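You operate a simulated robot arm through the tools that you are given. There is no shell and no other tool. Be economical: measure what you need, move in short steps, check, and stop when the job is done.

The job below is to be done with a simulated two-armed robot. You get a single attempt, and the scene is never put back.

JOB
Fetch the orange strainer and set it on top of the black head. Then put the beaker with the blue ring in the basin of the sink. Then put the beaker with the green ring in the basin of the sink. Then put one of the clean green filters from the top of the parts stand on top of the yellow block. Then close the upper black drawer. Then take the orange card and put it on the grey cover. Then take the brown filter cartridge and put it on the green striped plate. Then fetch the green module and set it on top of the blue filter cartridge on the top of the repair bench. Then fetch the silver piston and set it on the top of the parts stand. Then take the flat white cap and put it on the top of the parts stand. Then take the yellow fitting and put it on the top of the white panel. Then fetch the green fitting and set it on the shelf under the packing table. Then pull the top parts drawer open. Do these in the order given. Set down upright: orange strainer, beaker with the blue ring, beaker with the green ring, clean green filter, brown filter cartridge, green module.

Only the result counts: the job must be done as asked and must still hold three seconds after the hand-in. Knocking over, shifting, dropping, spilling or breaking anything else fails it. Lids that push on must go on centred and level and be pressed home; caps that screw on are set level and turned clockwise until they are tight.

ROBOT AND FRAMES
Two 7-joint arms with three-finger grippers on one trunk, on a base that drives. Base frame: it is fixed to the floor where the robot stands at the start and does not move with it; the origin is under the middle of the robot, x ahead of it, y to its left, z up; the surface under the hand at the start is at about z = 860. Readings come in mm, rad, newtons and seconds.
The left shoulder is at the start at [70, 146, 1063], the right one opposite. With the tool pointing down near the work surface each hand reaches from about 280 to 680 mm from the robot's upright axis, wherever it stands, measured 20 degrees to its own side. Places, roughly: basin of the sink [600, 200, 700]; beaker with the blue ring [500, -250, 1000]; beaker with the green ring [500, -500, 1000]; black head (9x9x8 cm) [-1200, -3800, 900]; blue filter cartridge (5x5x9 cm) [-1500, -3900, 900]; brown filter cartridge (4x4x8 cm) [-800, -4000, 900]; clean green filter (5x5x7 cm) [-800, -900, 500]; flat white cap (5x5x3 cm) [-200, -3800, 900]; green fitting (4x5x5 cm) [-5200, -200, 900]; green module [-1500, -3750, 1000]; green striped plate (6x6x2 cm) [-1000, -3900, 900]; grey cover (15x15x2 cm) [-800, -1300, 800]; orange card (6x10x4 cm) [600, -2400, 900]; orange strainer (7x6x8 cm) [500, 100, 700]; shelf under the packing table [-3800, -3900, 200]; silver piston (5x5x3 cm) [-1600, -3700, 900]; top of the parts stand [-900, -900, 400]; top of the white panel (18x15 cm) [-1940, -1320, 460]; top parts drawer [800, -2100, 1100]; upper black drawer [-700, -1400, 700]; yellow block (5x5x4 cm) [600, -1100, 800]; yellow fitting (4x5x5 cm) [-5200, -100, 900]. Payload 2.2 kg a hand.
The TCP of each hand is the grasp point between the finger pads, 28 mm short of the fingertips. In the tool frame z runs along the fingers and y along their closing line. Largest opening 102 mm; the body of the gripper starts 71 mm behind the TCP.
Orientation is told as [roll, pitch, yaw] about the base's x, y, z axes, in that order, counted from this pose: with the fingers straight down and closing along the base's y, the tool's x points along the base's -x, its y along +y and its z along -z.

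CONTROLS
- The arms move only by the tool servo_tool. It takes "left_plan", "right_plan" or both (then of equal length, played together; a hand with none holds still); each is a list of rows, each a list of 7 numbers: the shift along the tool's x, y, z in units of 20 mm (1.0 is 20 mm), then the turn, a rotation vector about the tool's x, y, z in units of 8 degrees (1.0 is 8 degrees), then the finger opening in mm, from 0 to 102. In form: [[tx, ty, tz, wx, wy, wz, claw], ...]. A call has 1 to 12 rows; each row shifts and turns the commanded pose from where the row before left it, along the tool's axes as they then stand. A call with a number of a shift or a turn outside -1 to 1 is refused whole. A row lasts 0.2 s, in which the tool goes at most 50 mm and 0.15 rad; a call with a longer step from one row to the next is refused whole, and so is a gripper value outside its range. A pose out of reach is approached as far as the arm can. The call stops where the force on the tool passes 40 N (or 10 N more than at its start, if that is more) or the arm is blocked; 0.2 s more then pass. The fingers move at their own pace and stop on an object; they squeeze with about 43 N. The grip force told is the motor's: it shows also when the fingers shut on nothing. Time passes only in rows, and 0.2 s behind the last, so rows that do not move let the fingers close. The reply holds the time, the measured pose of the TCP, the force on the tool along the base axes, the opening and the grip force, in the units named above and with some noise, with the torque about the TCP (base axes, N m) and any sound that the robot's microphone picked up, and new pictures: "views" is both (left out), scene, wrist or none (wrist: the cameras of the hands that moved).
- Cameras (640 x 400 px; columns grow to the right, rows downward): "scene" is now at [131.5, 0.2, 1276.1]; the picture's right is [0.03, -1.00, 0.00], its down [-0.70, -0.02, -0.71] and it looks along [0.71, 0.02, -0.70] (base axes); focal length 236 px, centre (320, 200). "left" rides on the left gripper at [72, 38, -86] in its tool frame; the picture's right is [-0.47, 0.88, 0.00], its down [-0.60, -0.32, -0.73] and it looks along [-0.65, -0.34, 0.68] (tool axes); focal length 256 px, centre (320, 200). "right" rides on the right gripper at [69, 44, -86] in its tool frame; the picture's right is [-0.53, 0.85, 0.00], its down [-0.58, -0.36, -0.73] and it looks along [-0.62, -0.39, 0.68] (tool axes); focal length 256 px, centre (320, 200). There is no depth. A picture from a camera that has moved, and an enlarged one, comes with that camera's place and axes in the base frame and with its lens.
- move_column(by): slides the trunk up (or, below 0, down) by that many mm; the arms and the scene camera ride with it, the base frame stays. It gives what a move gives, with no picture.
- base_move(legs): drives the robot by 1 to 6 legs, each [ahead, left, turn to the left] in mm, mm and rad, along the robot's own axes; the way and the turn of a leg run together, so that a leg with both is an arc; at most 1500 mm and 3.142 rad a leg. The arms and the cameras ride along, it lands a little off, and it stops where it bumps. It gives what a move gives, and a new picture of the scene camera.
- pan_tilt(pan, tilt): turns the head with the scene camera to pan (to the left, within 1.501 rad either way) and tilt (down, from -0.506 to 1.204), counted from straight ahead of the robot. It gives what a move gives, and a new picture of the scene camera.
- inspect(camera, box): a new picture of the part [left, top, right, bottom] of that camera's present view, enlarged. The clock stands still meanwhile.
- sign_off(): hands the job in; it is judged then, once.

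Work in short steps. Places have to be worked out from the pictures, the camera data and where the tool is seen: move nearer, look again, correct. Check each grasp and each placing, and mend what went wrong. You have 567 turns and 360 pictures in all, those below and enlarged ones among them. Open the grippers and draw the arms clear of the work before you hand the job in, unless the task says otherwise; then end with one line.

The tools are called by a JSON object that holds its "name" and its "arguments". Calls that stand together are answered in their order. servo_tool: Moves the arms, as the interface text tells. Its arguments: {"type":"object","properties":{"left_plan":{"type":"array"},"right_plan":{"type":"array"},"views":{"type":"string","enum":["both","scene","wrist","none"]}},"required":[]} The other tools are called the same way: move_column (by) slides the trunk up or down; base_move (legs) drives the base; pan_tilt (pan, tilt) turns the head that bears the scene camera; inspect (camera, box) takes an enlarged picture of a part of a camera's view; sign_off () hands the job in.

At the start:

```text
time: 0.0
left_ee_pos: [488.3, 221.4, 1084.0]
left_tcp_rot: [0.001, 0.0, 0.003]
left_wrist_force: [0.3, 0.5, -0.2]
left_ft_torque: [0.02, 0.01, 0.01]
left_width: 102.0
left_gripper_force: 0.0
right_ee_pos: [515.2, -250.2, 1077.0]
right_tcp_rot: [0.001, -0.001, 0.001]
right_wrist_force: [0.0, 1.0, 0.3]
right_ft_torque: [-0.01, -0.01, 0.01]
right_width: 101.7
right_gripper_force: 0.1
trunk travel left (down, up): [-600.0, 340.0]
robot x, y, heading: [-1.6, 3.6, -0.0]
head pan, tilt: [0.033, 0.782]
```

scene: 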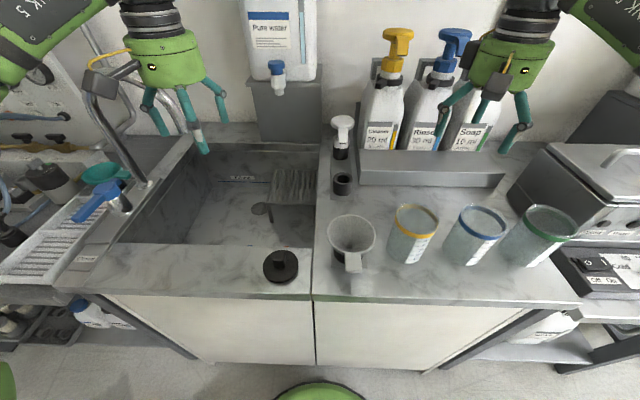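
right: 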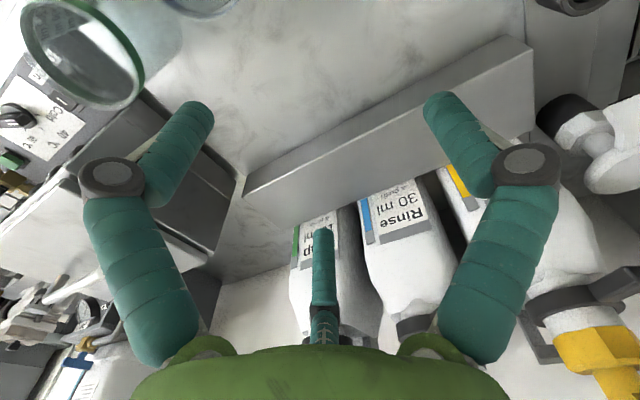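
left: 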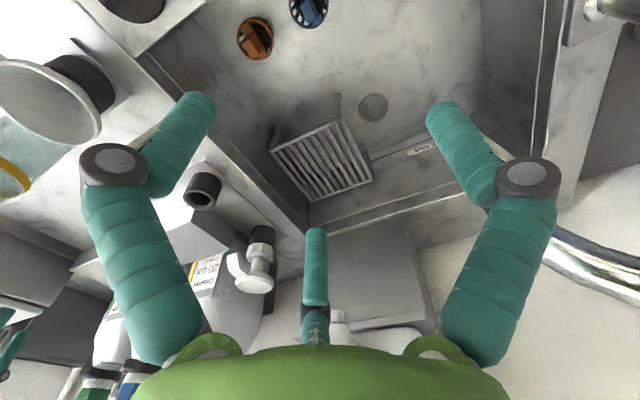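

The left wrist camera shows an orange and a blue item by the near wall of the basin. I'll enlarge that part, and also look at the scene, before planning the grasp.

{"name": "inspect", "arguments": {"camera": "left", "box": [160, 0, 400, 150]}}

{"name": "pan_tilt", "arguments": {"pan": 0.2, "tilt": 1.1}}

```text
2.67 times, centred on (280, 75) of left
camera zoom: at [415.9, 258.6, 1171.4], right [0.46, 0.89, 0.0], down [0.6, -0.32, 0.73], along [0.65, -0.34, -0.68], focal length 683 px, centre (427, 533)
```

zoom: 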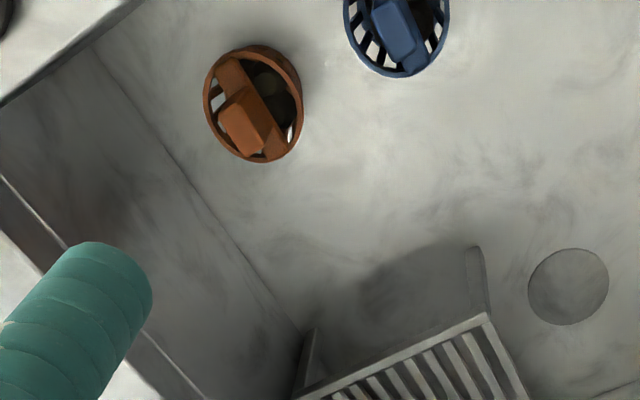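

```text
time: 0.8
left_ee_pos: [488.1, 221.8, 1084.3]
left_tcp_rot: [-0.001, 0.001, -0.001]
left_wrist_force: [-0.1, 1.1, -1.1]
left_ft_torque: [0.01, 0.04, -0.01]
left_width: 102.0
left_gripper_force: 0.0
right_ee_pos: [513.3, -249.2, 1077.1]
right_tcp_rot: [0.001, 0.003, -0.001]
right_wrist_force: [-0.1, -0.3, 0.4]
right_ft_torque: [0.01, 0.02, 0.03]
right_width: 102.1
right_gripper_force: 0.1
trunk travel left (down, up): [-600.0, 340.0]
robot x, y, heading: [0.6, 3.8, 0.004]
head pan, tilt: [0.201, 1.1]
camera scene: at [112.0, 10.1, 1253.0], right [0.2, -0.98, 0.0], down [-0.87, -0.18, -0.45], along [0.45, 0.09, -0.89], focal length 236 px, centre (320, 200)
```

scene: 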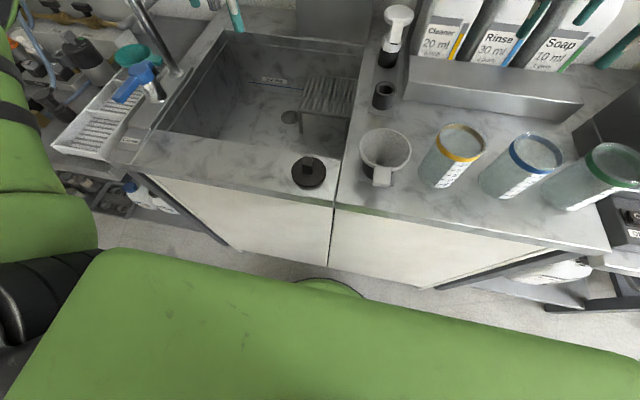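

The strainer is at roughly [473, 123] on the basin floor, with the basin front wall at x≈420. I'll bring the left hand over it, staying above the rim, and look again.

{"name": "servo_tool", "arguments": {"left_plan": [[0.1, -1, 1, 0, 0, 0, 102], [0.1, -1, 1, 0, 0, 0, 102], [0.1, -1, 1, 0, 0, 0, 102], [0.1, -1, 1, 0, 0, 0, 102], [0.1, -0.9, 1, 0, 0, 0, 102], [0, 0, 1, 0, 0, 0, 102]], "views": "wrist"}}

```text
time: 2.2
left_ee_pos: [477.3, 121.4, 964.3]
left_tcp_rot: [0.0, 0.001, 0.001]
left_wrist_force: [-0.9, 0.0, -0.7]
left_ft_torque: [0.01, -0.01, -0.03]
left_width: 102.0
left_gripper_force: 0.1
right_ee_pos: [514.9, -249.4, 1077.4]
right_tcp_rot: [-0.001, 0.001, 0.001]
right_wrist_force: [0.3, 0.0, 0.0]
right_ft_torque: [-0.03, -0.02, -0.03]
right_width: 102.1
right_gripper_force: 0.1
trunk travel left (down, up): [-600.0, 340.0]
robot x, y, heading: [-1.7, -5.1, 0.0]
head pan, tilt: [0.201, 1.1]
camera left: at [404.0, 159.1, 1051.6], right [0.46, 0.89, 0.0], down [0.6, -0.32, 0.73], along [0.65, -0.34, -0.68], focal length 256 px, centre (320, 200)
```

left: 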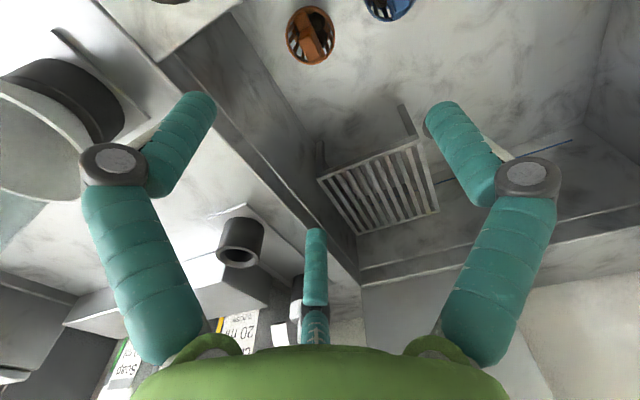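

Two sightings triangulate the strainer's top to about [479, 109, 705]. I'll enlarge it to see which way the handle runs.

{"name": "inspect", "arguments": {"camera": "left", "box": [270, 0, 366, 60]}}

```text
6.67 times, centred on (318, 30) of left
camera zoom: at [404.0, 159.1, 1051.6], right [0.46, 0.89, 0.0], down [0.6, -0.32, 0.73], along [0.65, -0.34, -0.68], focal length 1707 px, centre (333, 1333)
```

zoom: 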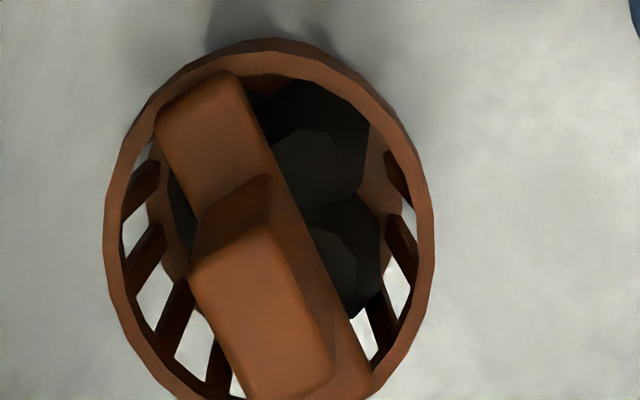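

The handle block runs along x, so closing along y suits. It is centred near [479, 107] with its top at about z=745. I'll go down to z≈800 inside the basin and check.

{"name": "servo_tool", "arguments": {"left_plan": [[-0.1, -0.35, 1, 0, 0, 0, 80], [0, -0.35, 1, 0, 0, 0, 80], [0, 0, 1, 0, 0, 0, 80], [0, 0, 1, 0, 0, 0, 80], [0, 0, 1, 0, 0, 0, 80], [0, 0, 1, 0, 0, 0, 80], [0, 0, 1, 0, 0, 0, 80], [0, 0, 1, 0, 0, 0, 80]], "views": "both"}}

```text
time: 4.0
left_ee_pos: [482.0, 108.2, 804.3]
left_tcp_rot: [0.001, 0.001, 0.0]
left_wrist_force: [-0.2, 0.1, -0.9]
left_ft_torque: [-0.01, -0.04, 0.01]
left_width: 79.9
left_gripper_force: 0.0
right_ee_pos: [514.7, -248.7, 1077.0]
right_tcp_rot: [0.0, 0.0, 0.001]
right_wrist_force: [-0.1, 0.3, -0.2]
right_ft_torque: [0.01, 0.0, 0.02]
right_width: 101.8
right_gripper_force: 0.1
trunk travel left (down, up): [-600.0, 340.0]
robot x, y, heading: [-0.8, 1.6, 0.004]
head pan, tilt: [0.201, 1.1]
camera scene: at [112.2, 10.2, 1253.0], right [0.2, -0.98, 0.0], down [-0.87, -0.18, -0.45], along [0.44, 0.09, -0.89], focal length 236 px, centre (320, 200)
camera left: at [410.0, 146.6, 890.5], right [0.46, 0.89, 0.0], down [0.6, -0.32, 0.73], along [0.65, -0.34, -0.68], focal length 256 px, centre (320, 200)
```

scene: 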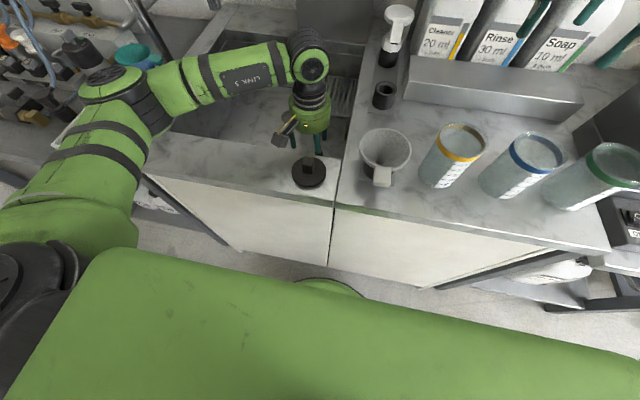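
left: 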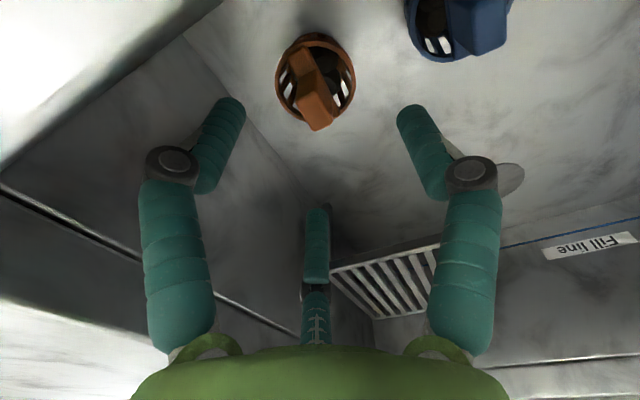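

Re-measuring gives the block centre near [475, 111]. I'll shift by that and lower to z≈737, still open.

{"name": "servo_tool", "arguments": {"left_plan": [[0.3, 0.15, 0.9, 0, 0, 0, 70], [0, 0, 0.9, 0, 0, 0, 70], [0, 0, 0.8, 0, 0, 0, 70], [0, 0, 0.75, 0, 0, 0, 70]], "views": "wrist"}}

```text
time: 4.6
left_ee_pos: [476.3, 111.5, 782.5]
left_tcp_rot: [-0.001, -0.006, 0.002]
left_wrist_force: [-7.1, -0.9, 13.5]
left_ft_torque: [0.76, 0.43, 0.5]
left_width: 70.1
left_gripper_force: 0.1
right_ee_pos: [512.8, -249.7, 1077.3]
right_tcp_rot: [0.0, -0.002, 0.001]
right_wrist_force: [0.3, -0.5, 0.3]
right_ft_torque: [-0.01, 0.04, 0.01]
right_width: 101.8
right_gripper_force: 0.1
trunk travel left (down, up): [-600.0, 340.0]
robot x, y, heading: [-1.5, 2.1, -0.002]
head pan, tilt: [0.201, 1.1]
stopped in row 2 (left hand): the force on the tool passed its limit at 54 N (the readings are from after the stop); the commanded pose is now the measured one
camera left: at [403.6, 149.0, 869.3], right [0.46, 0.89, 0.0], down [0.6, -0.32, 0.73], along [0.65, -0.34, -0.68], focal length 256 px, centre (320, 200)
```

left: 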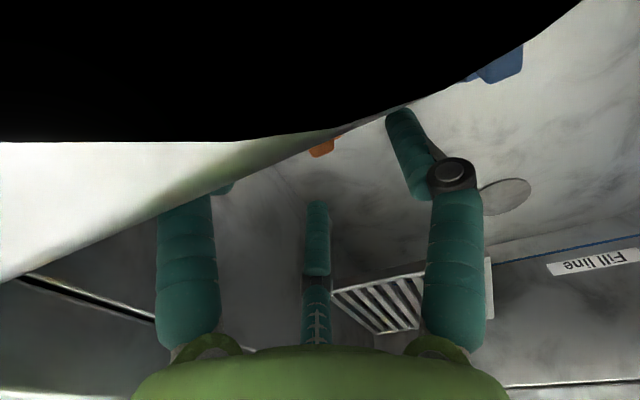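

The hand stopped because its camera housing, at x≈404, touched the basin rim. I'll lift clear, then turn the hand so that the camera swings over the basin interior (negative yaw).

{"name": "servo_tool", "arguments": {"left_plan": [[-0.2, 0, -1, 0, 0, 0, 70], [-0.5, 0, -1, 0, 0, 0, 70], [-0.3, 0, -1, 0, 0, 0, 70], [0, 0, -1, 0, 0, 0, 70], [0, 0, -1, 0, 0, 0, 70], [0, 0, -1, 0, 0, 1, 70], [0, 0, -1, 0, 0, 1, 70], [0, 0, 0, 0, 0, 1, 70], [0, 0, 0, 0, 0, 1, 70], [0, 0, 0, 0, 0, 1, 70], [0, 0, 0, 0, 0, 1, 70], [0, 0, 0, 0, 0, 1, 70]], "views": "scene"}}

{"name": "servo_tool", "arguments": {"left_plan": [[0, 0, 0, 0, 0, 1, 70], [0, 0, 0, 0, 0, 1, 70], [0, 0, 0, 0, 0, 1, 70], [0, 0, 0, 0, 0, 1, 70], [0, 0, 0, 0, 0, 1, 70], [0, 0, 0, 0, 0, 1, 70], [0, 0, 0, 0, 0, 1, 70], [0, 0, 0, 0, 0, 1, 70], [0, 0, 0, 0, 0, 1, 70], [0, 0, 0, 0, 0, 1, 70]], "views": "both"}}

```text
time: 7.2
left_ee_pos: [496.1, 111.7, 919.9]
left_tcp_rot: [0.003, -0.003, -0.909]
left_wrist_force: [-0.8, 0.2, -0.8]
left_ft_torque: [-0.02, 0.01, 0.01]
left_width: 69.9
left_gripper_force: 0.0
left hand out of reach, approached as far as the arm can: row 12
right_ee_pos: [515.1, -249.4, 1077.1]
right_tcp_rot: [0.001, 0.0, 0.001]
right_wrist_force: [0.0, -0.9, -0.2]
right_ft_torque: [-0.01, 0.02, -0.02]
right_width: 102.2
right_gripper_force: 0.0
trunk travel left (down, up): [-600.0, 340.0]
robot x, y, heading: [1.2, -3.2, 0.0]
head pan, tilt: [0.201, 1.1]
camera scene: at [112.0, 10.2, 1253.0], right [0.2, -0.98, 0.0], down [-0.87, -0.18, -0.45], along [0.44, 0.09, -0.89], focal length 236 px, centre (320, 200)
```

scene: 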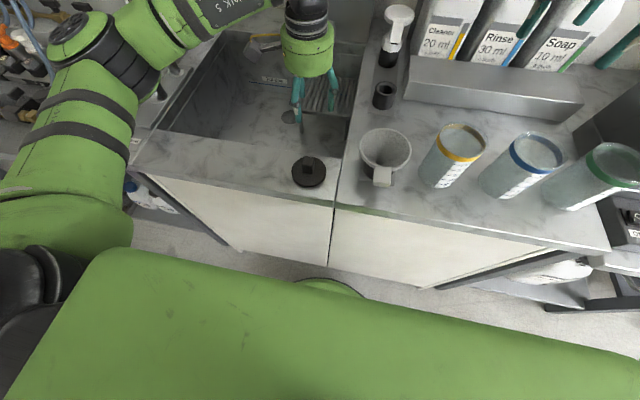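

```text
time: 9.4
left_ee_pos: [489.8, 116.0, 920.6]
left_tcp_rot: [0.007, -0.004, -0.974]
left_wrist_force: [-0.3, -1.2, 0.3]
left_ft_torque: [-0.03, 0.01, -0.03]
left_width: 69.9
left_gripper_force: 0.0
left hand out of reach, approached as far as the arm can: row 1, 2, 3, 4, 5, 6, 7, 8, 9, 10
right_ee_pos: [514.8, -249.5, 1077.4]
right_tcp_rot: [0.001, -0.003, 0.0]
right_wrist_force: [-0.1, 0.8, 0.6]
right_ft_torque: [-0.03, -0.01, -0.03]
right_width: 102.1
right_gripper_force: 0.1
trunk travel left (down, up): [-600.0, 340.0]
robot x, y, heading: [-3.2, -0.4, 0.0]
head pan, tilt: [0.201, 1.1]
camera scene: at [112.1, 10.2, 1253.0], right [0.2, -0.98, 0.0], down [-0.87, -0.18, -0.45], along [0.44, 0.09, -0.89], focal length 236 px, centre (320, 200)
camera left: at [480.8, 197.9, 1007.4], right [0.99, 0.11, 0.01], down [0.07, -0.68, 0.73], along [0.09, -0.73, -0.68], focal length 256 px, centre (320, 200)
```

scene: 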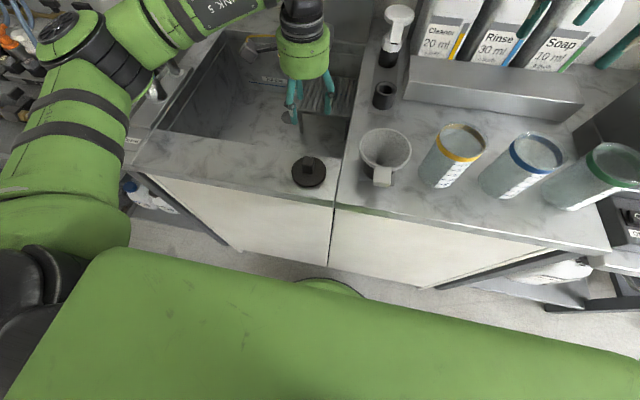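
left: 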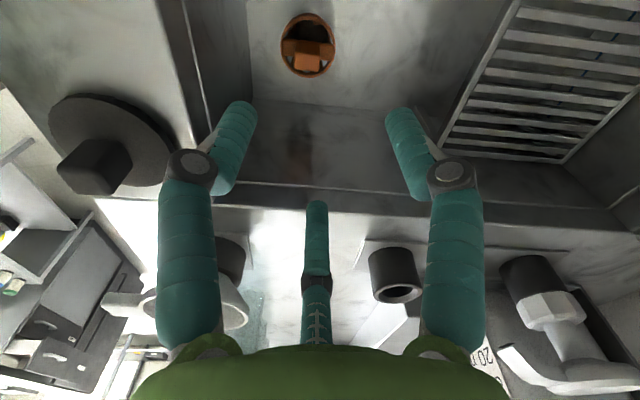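

The wrist's limit lies at about −56° that way. I'll turn the other way toward +180°, staying above the rim.

{"name": "servo_tool", "arguments": {"left_plan": [[0, 0, -1, 0, 0, -1, 70], [0, 0, -1, 0, 0, -1, 70], [0, 0, -1, 0, 0, -1, 70], [0, 0, 0, 0, 0, -1, 70], [0, 0, 0, 0, 0, -1, 70], [0, 0, 0, 0, 0, -1, 70], [0, 0, 0, 0, 0, -1, 70], [0, 0, 0, 0, 0, -1, 70], [0, 0, 0, 0, 0, -1, 70], [0, 0, 0, 0, 0, -1, 70], [0, 0, 0, 0, 0, -1, 70], [0, 0, 0, 0, 0, -1, 70]], "views": "none"}}

{"name": "servo_tool", "arguments": {"left_plan": [[0, 0, 0, 0, 0, -1, 70], [0, 0, 0, 0, 0, -1, 70], [0, 0, 0, 0, 0, -1, 70], [0, 0, 0, 0, 0, -1, 70], [0, 0, 0, 0, 0, -1, 70], [0, 0, 0, 0, 0, -1, 70], [0, 0, 0, 0, 0, -1, 70], [0, 0, 0, 0, 0, -1, 70], [0, 0, 0, 0, 0, -1, 70], [0, 0, 0, 0, 0, -1, 70], [0, 0, 0, 0, 0, -1, 70], [0, 0, 0, 0, 0, -1, 70]], "views": "none"}}

```text
time: 12.0
left_ee_pos: [489.4, 117.5, 979.2]
left_tcp_rot: [-0.005, -0.005, 0.703]
left_wrist_force: [-0.4, 0.3, 0.1]
left_ft_torque: [0.0, 0.02, -0.01]
left_width: 69.8
left_gripper_force: 0.2
right_ee_pos: [515.2, -249.9, 1077.3]
right_tcp_rot: [-0.001, 0.0, -0.001]
right_wrist_force: [0.6, 0.8, 0.1]
right_ft_torque: [0.02, 0.02, 0.03]
right_width: 102.1
right_gripper_force: 0.1
trunk travel left (down, up): [-600.0, 340.0]
robot x, y, heading: [-2.9, -2.4, 0.003]
head pan, tilt: [0.201, 1.1]
```

```text
time: 14.6
left_ee_pos: [490.1, 116.4, 980.7]
left_tcp_rot: [-0.004, 0.005, 2.379]
left_wrist_force: [-0.9, 0.3, 0.1]
left_ft_torque: [0.0, -0.01, 0.02]
left_width: 70.0
left_gripper_force: 0.1
right_ee_pos: [514.6, -249.2, 1078.0]
right_tcp_rot: [0.0, -0.001, 0.003]
right_wrist_force: [0.4, -0.4, -0.3]
right_ft_torque: [-0.01, -0.01, -0.02]
right_width: 102.0
right_gripper_force: 0.1
trunk travel left (down, up): [-600.0, 340.0]
robot x, y, heading: [-3.3, -0.0, 0.0]
head pan, tilt: [0.201, 1.1]
```

Positive yaw works. I'll finish the turn to 180°, then place the TCP over [475, 111].

{"name": "servo_tool", "arguments": {"left_plan": [[0, 0, 0, 0, 0, -1, 70], [0, 0, 0, 0, 0, -1, 70], [0, 0, 0, 0, 0, -1, 70], [0, 0, 0, 0, 0, -1, 70], [0, 0, 0, 0, 0, -1, 70], [0, 0, 0, 0, 0, -0.46, 70], [-0.75, 0.25, 1, 0, 0, 0, 70], [0, 0, 1, 0, 0, 0, 70], [0, 0, 1, 0, 0, 0, 70], [0, 0, 1, 0, 0, 0, 70], [0, 0, 1, 0, 0, 0, 70]], "views": "both"}}

```text
time: 17.0
left_ee_pos: [476.0, 112.1, 879.2]
left_tcp_rot: [0.003, 0.007, 3.138]
left_wrist_force: [0.0, -0.8, 0.1]
left_ft_torque: [-0.01, -0.03, -0.01]
left_width: 70.0
left_gripper_force: 0.1
right_ee_pos: [515.1, -249.1, 1077.6]
right_tcp_rot: [-0.001, 0.001, 0.001]
right_wrist_force: [0.1, -0.3, 0.1]
right_ft_torque: [0.0, -0.01, 0.0]
right_width: 101.9
right_gripper_force: 0.1
trunk travel left (down, up): [-600.0, 340.0]
robot x, y, heading: [-2.2, -1.2, 0.002]
head pan, tilt: [0.201, 1.1]
camera scene: at [112.4, 10.4, 1252.9], right [0.2, -0.98, 0.0], down [-0.87, -0.18, -0.45], along [0.44, 0.09, -0.89], focal length 236 px, centre (320, 200)
camera left: at [547.9, 74.4, 967.1], right [-0.47, -0.88, 0.0], down [-0.61, 0.32, 0.73], along [-0.64, 0.34, -0.69], focal length 256 px, centre (320, 200)
```

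scene: 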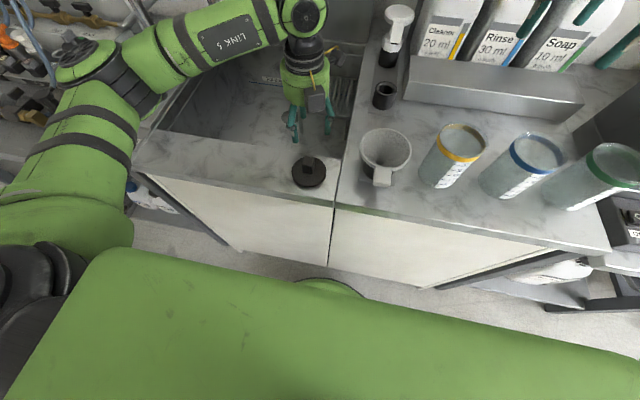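
left: 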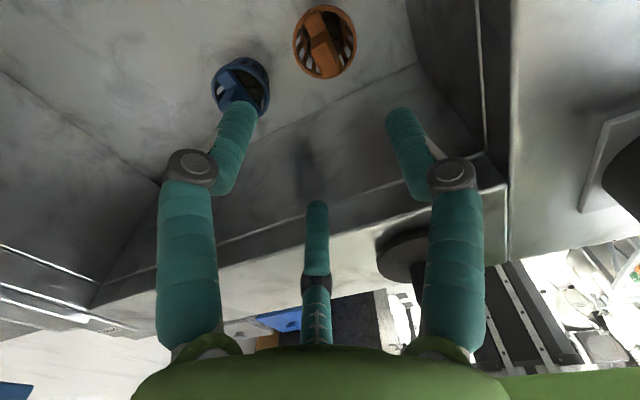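

From this side the ring centre works out to about [480, 106, 687], a little lower than before. I'll shift there and go down to z≈800 for a closer check.

{"name": "servo_tool", "arguments": {"left_plan": [[0.2, 0.3, 1, 0, 0, 0, 70], [0, 0, 1, 0, 0, 0, 70], [0, 0, 1, 0, 0, 0, 70], [0, 0, 1, 0, 0, 0, 70]], "views": "wrist"}}

{"name": "inspect", "arguments": {"camera": "left", "box": [224, 0, 416, 120]}}

```text
time: 18.0
left_ee_pos: [480.5, 105.2, 800.6]
left_tcp_rot: [0.002, 0.006, 3.138]
left_wrist_force: [0.5, 0.4, 0.5]
left_ft_torque: [0.0, -0.01, -0.01]
left_width: 69.9
left_gripper_force: 0.0
right_ee_pos: [515.6, -248.2, 1076.1]
right_tcp_rot: [0.0, -0.001, 0.001]
right_wrist_force: [0.4, 0.1, -0.4]
right_ft_torque: [0.0, 0.02, -0.02]
right_width: 101.9
right_gripper_force: 0.0
trunk travel left (down, up): [-600.0, 340.0]
robot x, y, heading: [0.5, -0.4, -0.001]
head pan, tilt: [0.201, 1.1]
camera left: at [551.7, 68.1, 887.8], right [-0.47, -0.88, 0.0], down [-0.61, 0.32, 0.73], along [-0.64, 0.34, -0.69], focal length 256 px, centre (320, 200)
```

left: 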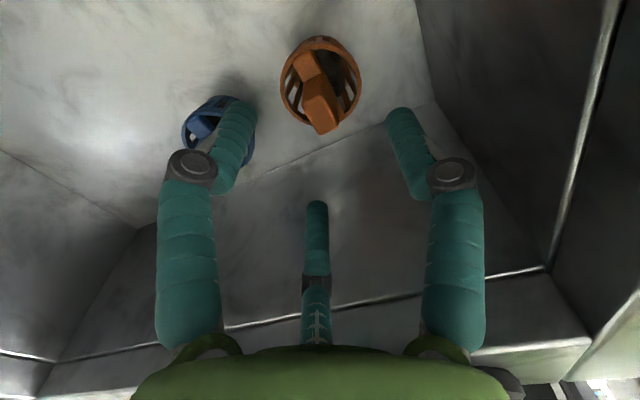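

```text
3.33 times, centred on (320, 60) of left
camera zoom: at [551.7, 68.1, 887.8], right [-0.47, -0.88, 0.0], down [-0.61, 0.32, 0.73], along [-0.64, 0.34, -0.69], focal length 853 px, centre (320, 667)
```

zoom: 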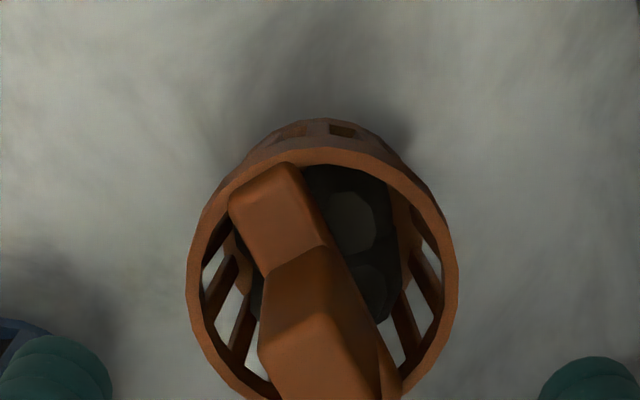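

The ring and the handle block are both centred on the tool axis. I'll lower to z≈733 and close on the block.

{"name": "servo_tool", "arguments": {"left_plan": [[0, 0, 1, 0, 0, 0, 70], [0, 0, 1, 0, 0, 0, 70], [0, 0, 0.8, 0, 0, 0, 70], [0, 0, 0.6, 0, 0, 0, 70], [0, 0, 0, 0, 0, 0, 10], [0, 0, 0, 0, 0, 0, 10], [0, 0, 0, 0, 0, 0, 10]], "views": "wrist"}}

```text
time: 19.6
left_ee_pos: [479.4, 104.6, 733.0]
left_tcp_rot: [0.002, 0.005, 3.137]
left_wrist_force: [0.5, -0.5, 1.8]
left_ft_torque: [-0.05, 0.0, 0.03]
left_width: 18.0
left_gripper_force: 43.8
right_ee_pos: [513.2, -247.8, 1076.6]
right_tcp_rot: [0.0, 0.0, 0.001]
right_wrist_force: [0.1, 0.3, -0.5]
right_ft_torque: [-0.03, -0.01, -0.01]
right_width: 102.1
right_gripper_force: 0.1
trunk travel left (down, up): [-600.0, 340.0]
robot x, y, heading: [1.2, 0.2, 0.002]
head pan, tilt: [0.201, 1.1]
camera left: at [551.4, 66.7, 820.8], right [-0.47, -0.88, 0.0], down [-0.61, 0.32, 0.73], along [-0.64, 0.34, -0.69], focal length 256 px, centre (320, 200)
```

left: 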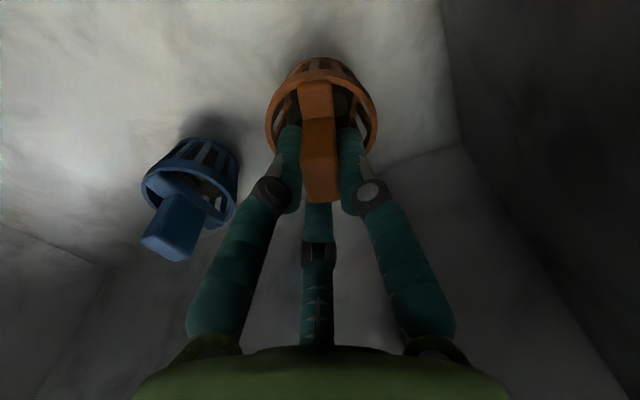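

The block is held (18 mm). I'll lift straight up out of the basin.

{"name": "servo_tool", "arguments": {"left_plan": [[0, 0, -0.5, 0, 0, 0, 10], [0, 0, -1, 0, 0, 0, 10], [0, 0, -1, 0, 0, 0, 10], [0, 0, -1, 0, 0, 0, 10], [0, 0, -1, 0, 0, 0, 10], [0, 0, -1, 0, 0, 0, 10], [0, 0, -1, 0, 0, 0, 10], [0, 0, -1, 0, 0, 0, 10], [0, 0, -1, 0, 0, 0, 10], [0, 0, -1, 0, 0, 0, 10], [0, 0, -1, 0, 0, 0, 10], [0, 0, -1, 0, 0, 0, 10]], "views": "none"}}

{"name": "servo_tool", "arguments": {"left_plan": [[0, 0, -1, 0, 0, 0, 10], [0, 0, -1, 0, 0, 0, 10], [0, 0, -1, 0, 0, 0, 10], [0, 0, -1, 0, 0, 0, 10], [0, 0, -1, 0, 0, 0, 10], [0, 0, -1, 0, 0, 0, 10]], "views": "both"}}

```text
time: 22.2
left_ee_pos: [480.0, 105.3, 963.5]
left_tcp_rot: [0.0, 0.008, 3.139]
left_wrist_force: [-0.5, -0.2, 0.0]
left_ft_torque: [-0.01, -0.01, 0.01]
left_width: 17.6
left_gripper_force: 42.1
right_ee_pos: [515.3, -250.1, 1077.5]
right_tcp_rot: [-0.001, 0.0, -0.001]
right_wrist_force: [0.3, -0.6, -0.1]
right_ft_torque: [-0.03, -0.03, 0.02]
right_width: 102.0
right_gripper_force: 0.1
trunk travel left (down, up): [-600.0, 340.0]
robot x, y, heading: [-2.2, 1.5, -0.002]
head pan, tilt: [0.201, 1.1]
```

```text
time: 23.6
left_ee_pos: [476.9, 106.0, 1083.2]
left_tcp_rot: [-0.001, 0.006, 3.138]
left_wrist_force: [-0.4, 0.1, 0.7]
left_ft_torque: [-0.03, -0.01, -0.02]
left_width: 17.5
left_gripper_force: 43.0
right_ee_pos: [513.9, -249.2, 1076.6]
right_tcp_rot: [-0.001, 0.0, 0.001]
right_wrist_force: [-0.3, -0.5, 0.1]
right_ft_torque: [-0.02, -0.02, 0.0]
right_width: 101.8
right_gripper_force: 0.0
trunk travel left (down, up): [-600.0, 340.0]
robot x, y, heading: [2.9, -3.0, -0.002]
head pan, tilt: [0.201, 1.1]
camera scene: at [111.4, 9.9, 1253.0], right [0.2, -0.98, 0.0], down [-0.87, -0.18, -0.45], along [0.45, 0.09, -0.89], focal length 236 px, centre (320, 200)
camera left: at [549.4, 67.9, 1171.5], right [-0.47, -0.88, 0.0], down [-0.61, 0.32, 0.73], along [-0.64, 0.34, -0.69], focal length 256 px, centre (320, 200)
```

scene: 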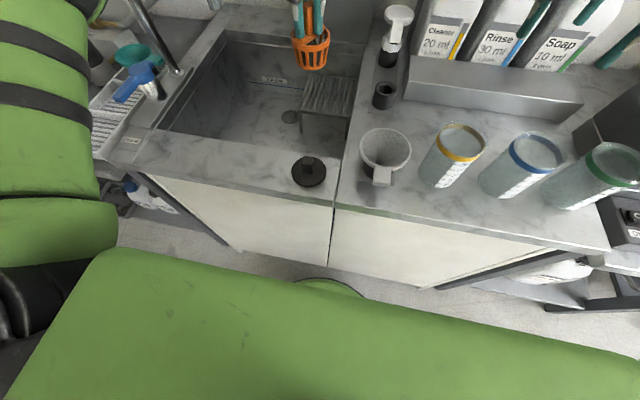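
left: 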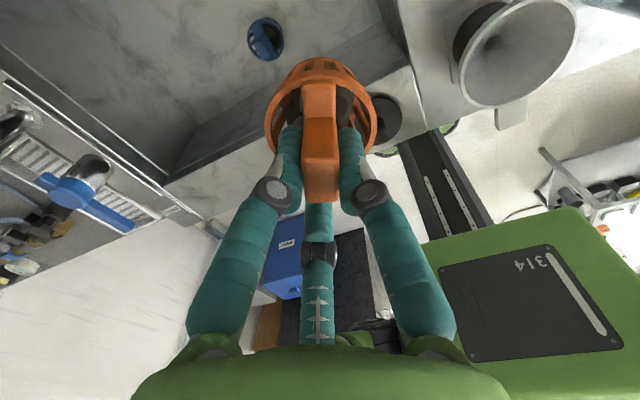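

Strainer secured. Now I'll survey the room before driving: pan the head right, and then further right.

{"name": "pan_tilt", "arguments": {"pan": -0.9, "tilt": 0.35}}

{"name": "pan_tilt", "arguments": {"pan": -1.5, "tilt": 0.35}}

```text
time: 24.9
left_ee_pos: [478.3, 108.5, 1083.1]
left_tcp_rot: [0.0, 0.006, 3.138]
left_wrist_force: [-0.4, -1.0, 0.5]
left_ft_torque: [0.02, 0.0, 0.0]
left_width: 17.6
left_gripper_force: 43.0
right_ee_pos: [515.6, -249.5, 1077.1]
right_tcp_rot: [-0.001, 0.0, 0.001]
right_wrist_force: [-0.6, 1.2, -0.1]
right_ft_torque: [-0.01, -0.03, 0.0]
right_width: 102.0
right_gripper_force: 0.0
trunk travel left (down, up): [-600.0, 340.0]
robot x, y, heading: [-1.3, 5.1, -0.002]
head pan, tilt: [-0.901, 0.351]
camera scene: at [108.2, -75.3, 1314.3], right [-0.78, -0.62, 0.0], down [-0.21, 0.27, -0.94], along [0.58, -0.74, -0.34], focal length 236 px, centre (320, 200)
```

scene: 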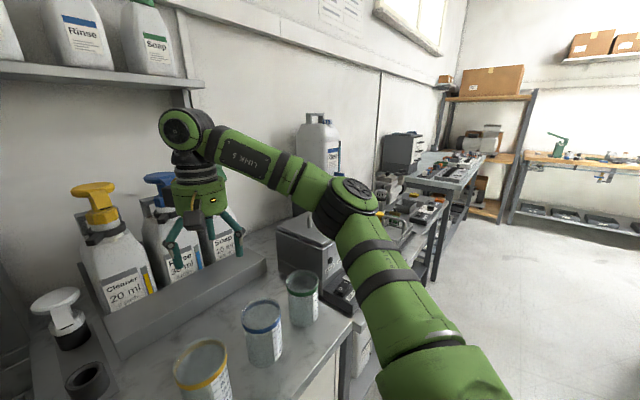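

```text
time: 25.9
left_ee_pos: [478.3, 105.4, 1084.7]
left_tcp_rot: [-0.001, 0.007, 3.141]
left_wrist_force: [0.2, -0.6, 0.9]
left_ft_torque: [-0.01, -0.02, 0.0]
left_width: 17.5
left_gripper_force: 42.9
right_ee_pos: [515.1, -250.0, 1076.6]
right_tcp_rot: [0.002, 0.0, 0.0]
right_wrist_force: [-0.4, 0.8, 0.1]
right_ft_torque: [-0.02, 0.02, 0.01]
right_width: 101.9
right_gripper_force: 0.1
trunk travel left (down, up): [-600.0, 340.0]
robot x, y, heading: [-0.2, -2.3, -0.0]
head pan, tilt: [-1.499, 0.351]
camera scene: at [57.0, -95.3, 1314.3], right [-1.0, -0.07, 0.0], down [-0.03, 0.34, -0.94], along [0.07, -0.94, -0.34], focal length 236 px, centre (320, 200)
```

scene: 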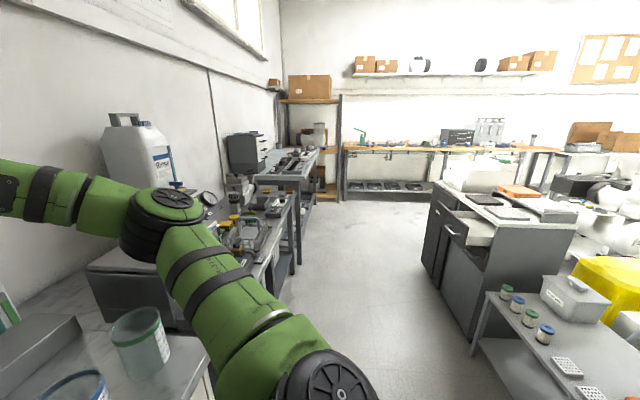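

The corridor between the counters and the middle cabinet is clear and runs toward −y. I'll back off 250 mm, turn right 90° and drive part of the way.

{"name": "pan_tilt", "arguments": {"pan": 0, "tilt": 0.5}}

{"name": "base_move", "arguments": {"legs": [[-250, 0, 0], [0, 0, -1.571], [1500, 0, 0]]}}

```text
time: 27.5
left_ee_pos: [477.5, 106.0, 1084.0]
left_tcp_rot: [0.0, 0.008, 3.14]
left_wrist_force: [0.2, -0.1, -0.7]
left_ft_torque: [0.02, 0.02, 0.0]
left_width: 17.5
left_gripper_force: 43.1
right_ee_pos: [514.3, -249.5, 1077.3]
right_tcp_rot: [0.0, -0.001, -0.001]
right_wrist_force: [-0.2, 0.5, -0.2]
right_ft_torque: [0.01, 0.03, 0.0]
right_width: 102.3
right_gripper_force: 0.1
trunk travel left (down, up): [-600.0, 340.0]
robot x, y, heading: [-2.2, -3.4, 0.001]
head pan, tilt: [0.0, 0.499]
camera scene: at [141.2, -2.5, 1300.7], right [0.0, -1.0, 0.0], down [-0.48, 0.0, -0.88], along [0.88, 0.0, -0.48], focal length 236 px, centre (320, 200)
```

scene: 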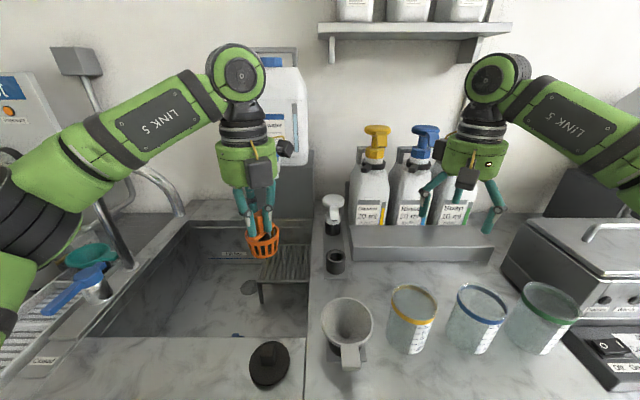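

```text
time: 40.2
left_ee_pos: [-165.2, -1977.9, 1082.9]
left_tcp_rot: [0.0, 0.006, 1.556]
left_wrist_force: [-0.2, -0.3, -0.4]
left_ft_torque: [-0.01, -0.01, 0.0]
left_width: 17.4
left_gripper_force: 43.6
right_ee_pos: [-521.6, -2010.3, 1077.7]
right_tcp_rot: [-0.001, 0.0, -1.583]
right_wrist_force: [0.0, -0.5, 0.2]
right_ft_torque: [0.0, -0.01, -0.03]
right_width: 101.6
right_gripper_force: 0.1
trunk travel left (down, up): [-600.0, 340.0]
robot x, y, heading: [-267.0, -1498.1, -1.582]
head pan, tilt: [0.0, 0.499]
camera scene: at [-267.5, -1642.5, 1300.7], right [-1.0, 0.01, 0.0], down [0.01, 0.48, -0.88], along [-0.01, -0.88, -0.48], focal length 236 px, centre (320, 200)
```

scene: 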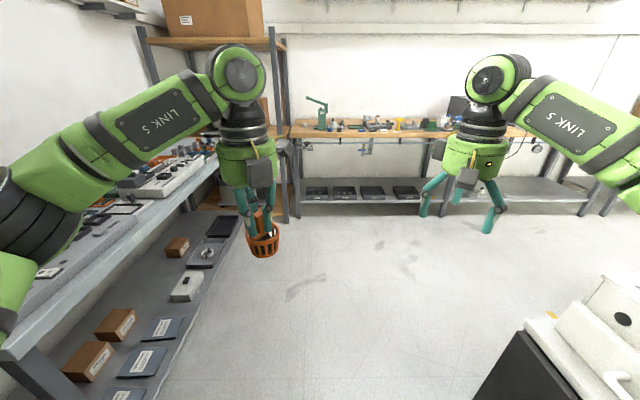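

Nothing in the way ahead. I'll drive to y≈−2750, then strafe right to x≈−1150, keeping the hands short of the bench.

{"name": "base_move", "arguments": {"legs": [[1250, 0, 0.011], [0, -880, 0]]}}

```text
time: 50.9
left_ee_pos: [-1065.1, -3226.1, 1083.8]
left_tcp_rot: [0.002, 0.007, 1.558]
left_wrist_force: [0.4, 0.0, -0.4]
left_ft_torque: [-0.01, 0.01, -0.01]
left_width: 17.5
left_gripper_force: 42.5
right_ee_pos: [-1420.4, -3259.2, 1076.6]
right_tcp_rot: [0.001, -0.001, -1.579]
right_wrist_force: [-0.2, 0.0, -0.5]
right_ft_torque: [-0.03, -0.01, -0.02]
right_width: 102.0
right_gripper_force: 0.0
trunk travel left (down, up): [-600.0, 340.0]
robot x, y, heading: [-1167.4, -2748.9, -1.579]
head pan, tilt: [0.0, 0.499]
camera scene: at [-1167.2, -2890.4, 1300.7], right [-1.0, 0.01, 0.0], down [0.0, 0.48, -0.88], along [-0.01, -0.88, -0.48], focal length 236 px, centre (320, 200)
```

scene: 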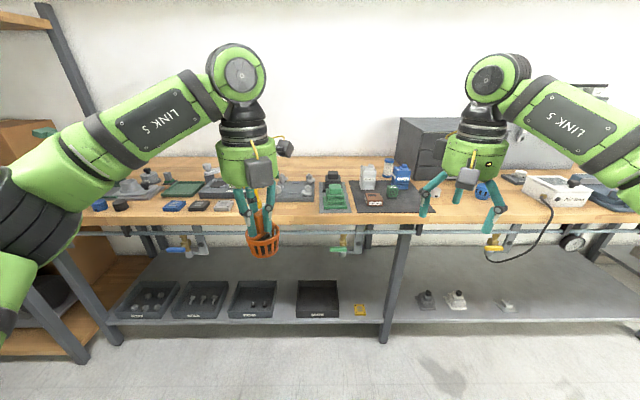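

Bench front edge is at about y≈−3557. I'll raise and retract the idle right hand first, then drive 430 mm closer.

{"name": "servo_tool", "arguments": {"right_plan": [[1, 0, -1, 0, 0, 0, 102], [1, 0, -1, 0, 0, 0, 102], [1, 0, -1, 0, 0, 0, 102], [1, 0, -1, 0, 0, 0, 102], [1, 0, -1, 0, 0, 0, 102], [1, 0, 0, 0, 0, 0, 102]], "views": "none"}}

{"name": "base_move", "arguments": {"legs": [[430, 0, 0]]}}

{"name": "pan_tilt", "arguments": {"pan": 0, "tilt": 0.85}}

```text
time: 52.2
left_ee_pos: [-1065.0, -3225.6, 1082.6]
left_tcp_rot: [0.001, 0.007, 1.557]
left_wrist_force: [-0.3, 0.6, -0.2]
left_ft_torque: [-0.02, 0.0, 0.03]
left_width: 17.3
left_gripper_force: 43.5
right_ee_pos: [-1420.3, -3138.5, 1178.4]
right_tcp_rot: [-0.001, -0.001, -1.578]
right_wrist_force: [-0.3, 0.2, -0.6]
right_ft_torque: [-0.03, -0.03, 0.0]
right_width: 102.0
right_gripper_force: 0.1
trunk travel left (down, up): [-600.0, 340.0]
robot x, y, heading: [-1165.8, -2745.0, -1.582]
head pan, tilt: [0.0, 0.499]
```

```text
time: 54.9
left_ee_pos: [-1065.7, -3660.5, 1084.8]
left_tcp_rot: [0.0, 0.007, 1.565]
left_wrist_force: [0.0, -0.6, -0.6]
left_ft_torque: [0.0, 0.0, 0.01]
left_width: 17.2
left_gripper_force: 42.9
right_ee_pos: [-1421.4, -3576.0, 1179.5]
right_tcp_rot: [0.0, -0.001, -1.577]
right_wrist_force: [-0.6, -1.0, -0.3]
right_ft_torque: [-0.03, 0.0, -0.01]
right_width: 102.1
right_gripper_force: 0.0
trunk travel left (down, up): [-600.0, 340.0]
robot x, y, heading: [-1170.5, -3182.7, -1.574]
head pan, tilt: [0.0, 0.499]
camera scene: at [-1169.8, -3325.2, 1300.7], right [-1.0, 0.0, 0.0], down [0.0, 0.48, -0.88], along [0.0, -0.88, -0.48], focal length 236 px, centre (320, 200)
```

scene: 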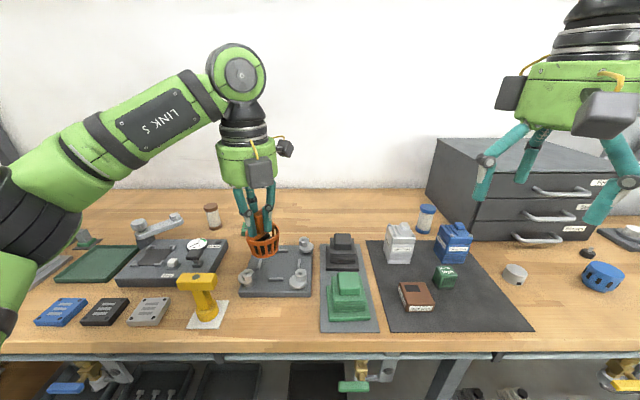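

```text
time: 55.7
left_ee_pos: [-1065.3, -3660.3, 1084.2]
left_tcp_rot: [0.0, 0.006, 1.564]
left_wrist_force: [0.2, -0.1, -0.3]
left_ft_torque: [0.0, 0.0, -0.02]
left_width: 17.4
left_gripper_force: 43.0
right_ee_pos: [-1421.1, -3574.7, 1178.1]
right_tcp_rot: [-0.001, 0.001, -1.576]
right_wrist_force: [0.2, -0.6, -0.7]
right_ft_torque: [0.01, 0.0, 0.0]
right_width: 102.4
right_gripper_force: 0.2
trunk travel left (down, up): [-600.0, 340.0]
robot x, y, heading: [-1171.1, -3184.0, -1.577]
head pan, tilt: [0.0, 0.85]
camera scene: at [-1169.7, -3313.0, 1270.7], right [-1.0, 0.0, 0.0], down [0.0, 0.75, -0.66], along [0.0, -0.66, -0.75], focal length 236 px, centre (320, 200)
```

scene: 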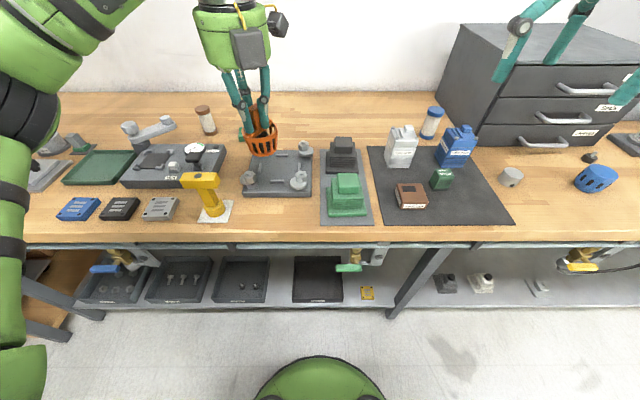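

The black stepped block at pixel (342, 155) is the likely "black head". I'll enlarge it.

{"name": "inspect", "arguments": {"camera": "scene", "box": [230, 100, 470, 250]}}

{"name": "inspect", "arguments": {"camera": "scene", "box": [20, 90, 260, 240]}}

{"name": "inspect", "arguments": {"camera": "scene", "box": [400, 90, 640, 240]}}

```text
2.67 times, centred on (350, 175) of scene
camera zoom: at [-1169.7, -3313.0, 1270.7], right [-1.0, 0.0, 0.0], down [0.0, 0.75, -0.66], along [0.0, -0.66, -0.75], focal length 630 px, centre (240, 267)
```

zoom: 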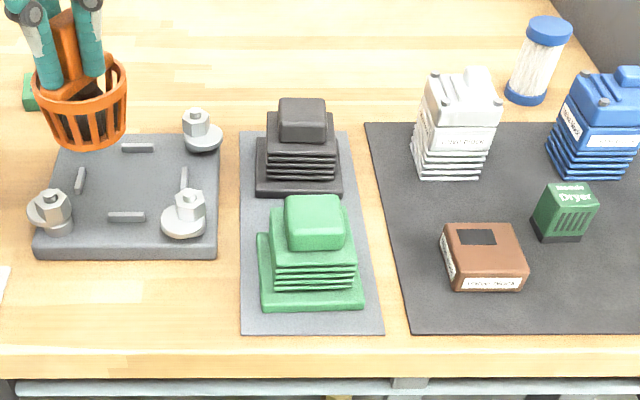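

```text
2.67 times, centred on (140, 165) of scene
camera zoom: at [-1169.7, -3313.0, 1270.7], right [-1.0, 0.0, 0.0], down [0.0, 0.75, -0.66], along [0.0, -0.66, -0.75], focal length 630 px, centre (800, 293)
```

zoom: 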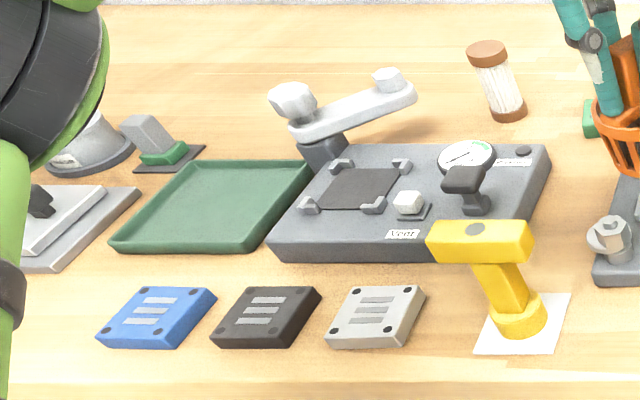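

```text
2.67 times, centred on (520, 165) of scene
camera zoom: at [-1169.7, -3313.0, 1270.7], right [-1.0, 0.0, 0.0], down [0.0, 0.75, -0.66], along [0.0, -0.66, -0.75], focal length 630 px, centre (-213, 293)
```

zoom: 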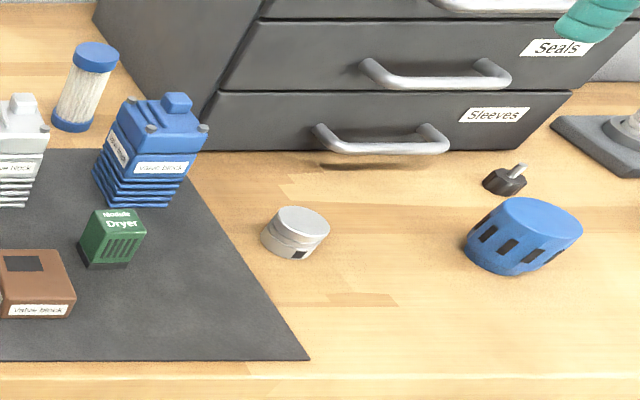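

The black finned block is the head, its top at about [-1226, −3794, ~940]. To reach it comfortably with the left hand, I'll shift the base 180 mm right and 50 mm ahead.

{"name": "base_move", "arguments": {"legs": [[50, -180, 0]]}}

{"name": "inspect", "arguments": {"camera": "left", "box": [0, 0, 640, 400]}}

```text
time: 57.3
left_ee_pos: [-1244.1, -3709.6, 1083.0]
left_tcp_rot: [0.001, 0.006, 1.565]
left_wrist_force: [-0.1, -0.4, 0.3]
left_ft_torque: [-0.02, 0.03, 0.01]
left_width: 17.6
left_gripper_force: 42.9
right_ee_pos: [-1599.6, -3623.7, 1178.1]
right_tcp_rot: [-0.001, 0.0, -1.576]
right_wrist_force: [-1.0, 0.0, 0.0]
right_ft_torque: [-0.02, -0.02, 0.01]
right_width: 101.9
right_gripper_force: 0.0
trunk travel left (down, up): [-600.0, 340.0]
robot x, y, heading: [-1349.5, -3232.6, -1.577]
head pan, tilt: [0.0, 0.85]
camera scene: at [-1348.4, -3361.8, 1270.7], right [-1.0, 0.0, 0.0], down [0.0, 0.75, -0.66], along [0.0, -0.66, -0.75], focal length 236 px, centre (320, 200)
```

scene: 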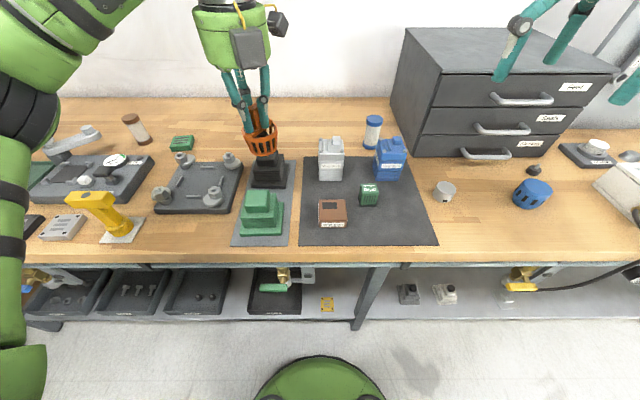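

```text
1.00 times, centred on (320, 200) of left (not enlarged: the box is as wide or as high as the picture)
camera zoom: at [-1282.4, -3781.2, 1171.2], right [-0.88, 0.47, 0.0], down [0.32, 0.61, 0.73], along [0.34, 0.64, -0.69], focal length 256 px, centre (320, 200)
```

zoom: 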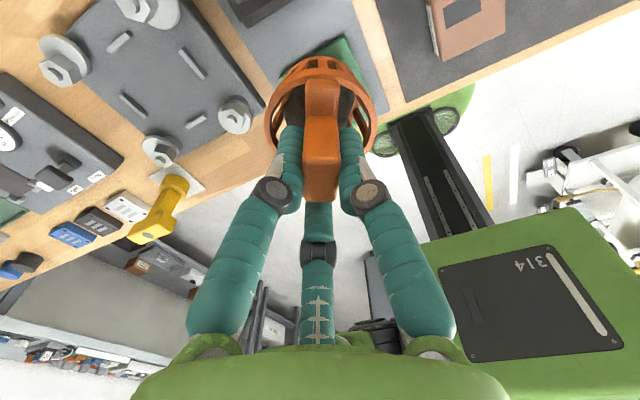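

I'll enlarge the scene view for a second fix on the head (baseline 180 mm).

{"name": "inspect", "arguments": {"camera": "scene", "box": [190, 90, 350, 190]}}

```text
4.00 times, centred on (270, 140) of scene
camera zoom: at [-1348.4, -3361.8, 1270.7], right [-1.0, 0.0, 0.0], down [0.0, 0.75, -0.66], along [0.0, -0.66, -0.75], focal length 945 px, centre (520, 440)
```

zoom: 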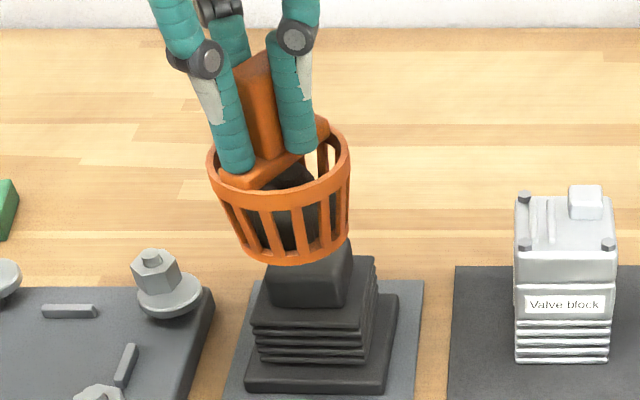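

Triangulation puts the head's centre at [-1226, −3800], with its top at z≈942. I'll move the strainer over it and lower to about 15 mm above.

{"name": "servo_tool", "arguments": {"left_plan": [[1, -0.2, 0, 0, 0, 0, 10], [1, -0.2, 0, 0, 0, 0, 10], [1, -0.2, 0, 0, 0, 0, 10], [1, -0.2, 0, 0, 0, 0, 10], [0.5, -0.1, 0, 0, 0, 0, 10], [0, 0, 1, 0, 0, 0, 10], [0, 0, 1, 0, 0, 0, 10], [0, 0, 0.4, 0, 0, 0, 10], [0, 0, 0, 0, 0, 0, 10]], "views": "scene"}}

{"name": "inspect", "arguments": {"camera": "scene", "box": [190, 90, 350, 190]}}

```text
time: 59.3
left_ee_pos: [-1228.6, -3799.8, 1035.7]
left_tcp_rot: [0.003, 0.007, 1.563]
left_wrist_force: [0.6, -0.4, -1.0]
left_ft_torque: [0.0, -0.03, 0.01]
left_width: 17.5
left_gripper_force: 42.8
right_ee_pos: [-1600.1, -3623.9, 1179.3]
right_tcp_rot: [-0.001, -0.002, -1.576]
right_wrist_force: [0.2, -0.3, 0.3]
right_ft_torque: [0.0, -0.03, 0.02]
right_width: 102.0
right_gripper_force: 0.0
trunk travel left (down, up): [-600.0, 340.0]
robot x, y, heading: [-1349.4, -3231.0, -1.578]
head pan, tilt: [0.0, 0.85]
camera scene: at [-1349.2, -3362.0, 1270.7], right [-1.0, 0.01, 0.0], down [0.0, 0.75, -0.66], along [0.0, -0.66, -0.75], focal length 236 px, centre (320, 200)
```

scene: 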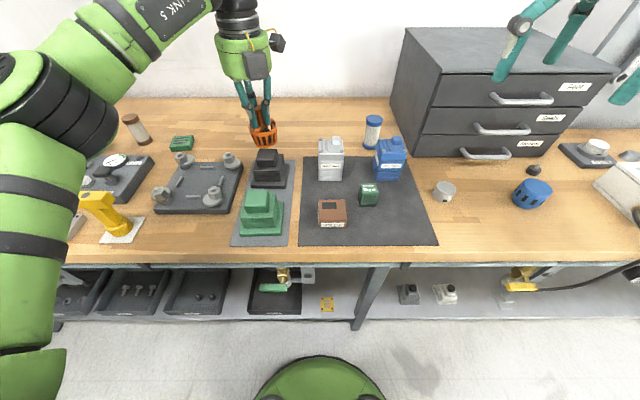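

```text
4.00 times, centred on (270, 140) of scene
camera zoom: at [-1349.2, -3362.0, 1270.7], right [-1.0, 0.01, 0.0], down [0.0, 0.75, -0.66], along [0.0, -0.66, -0.75], focal length 945 px, centre (520, 440)
```

zoom: 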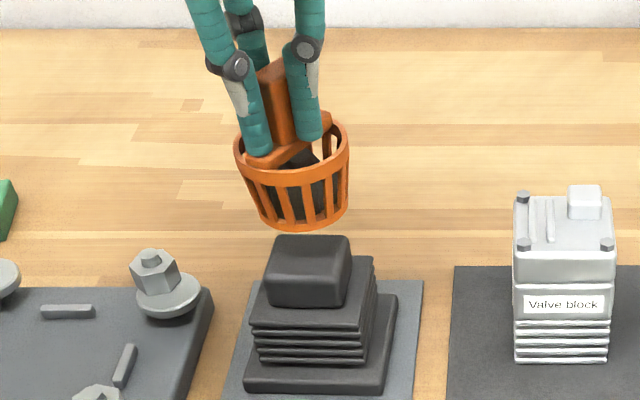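

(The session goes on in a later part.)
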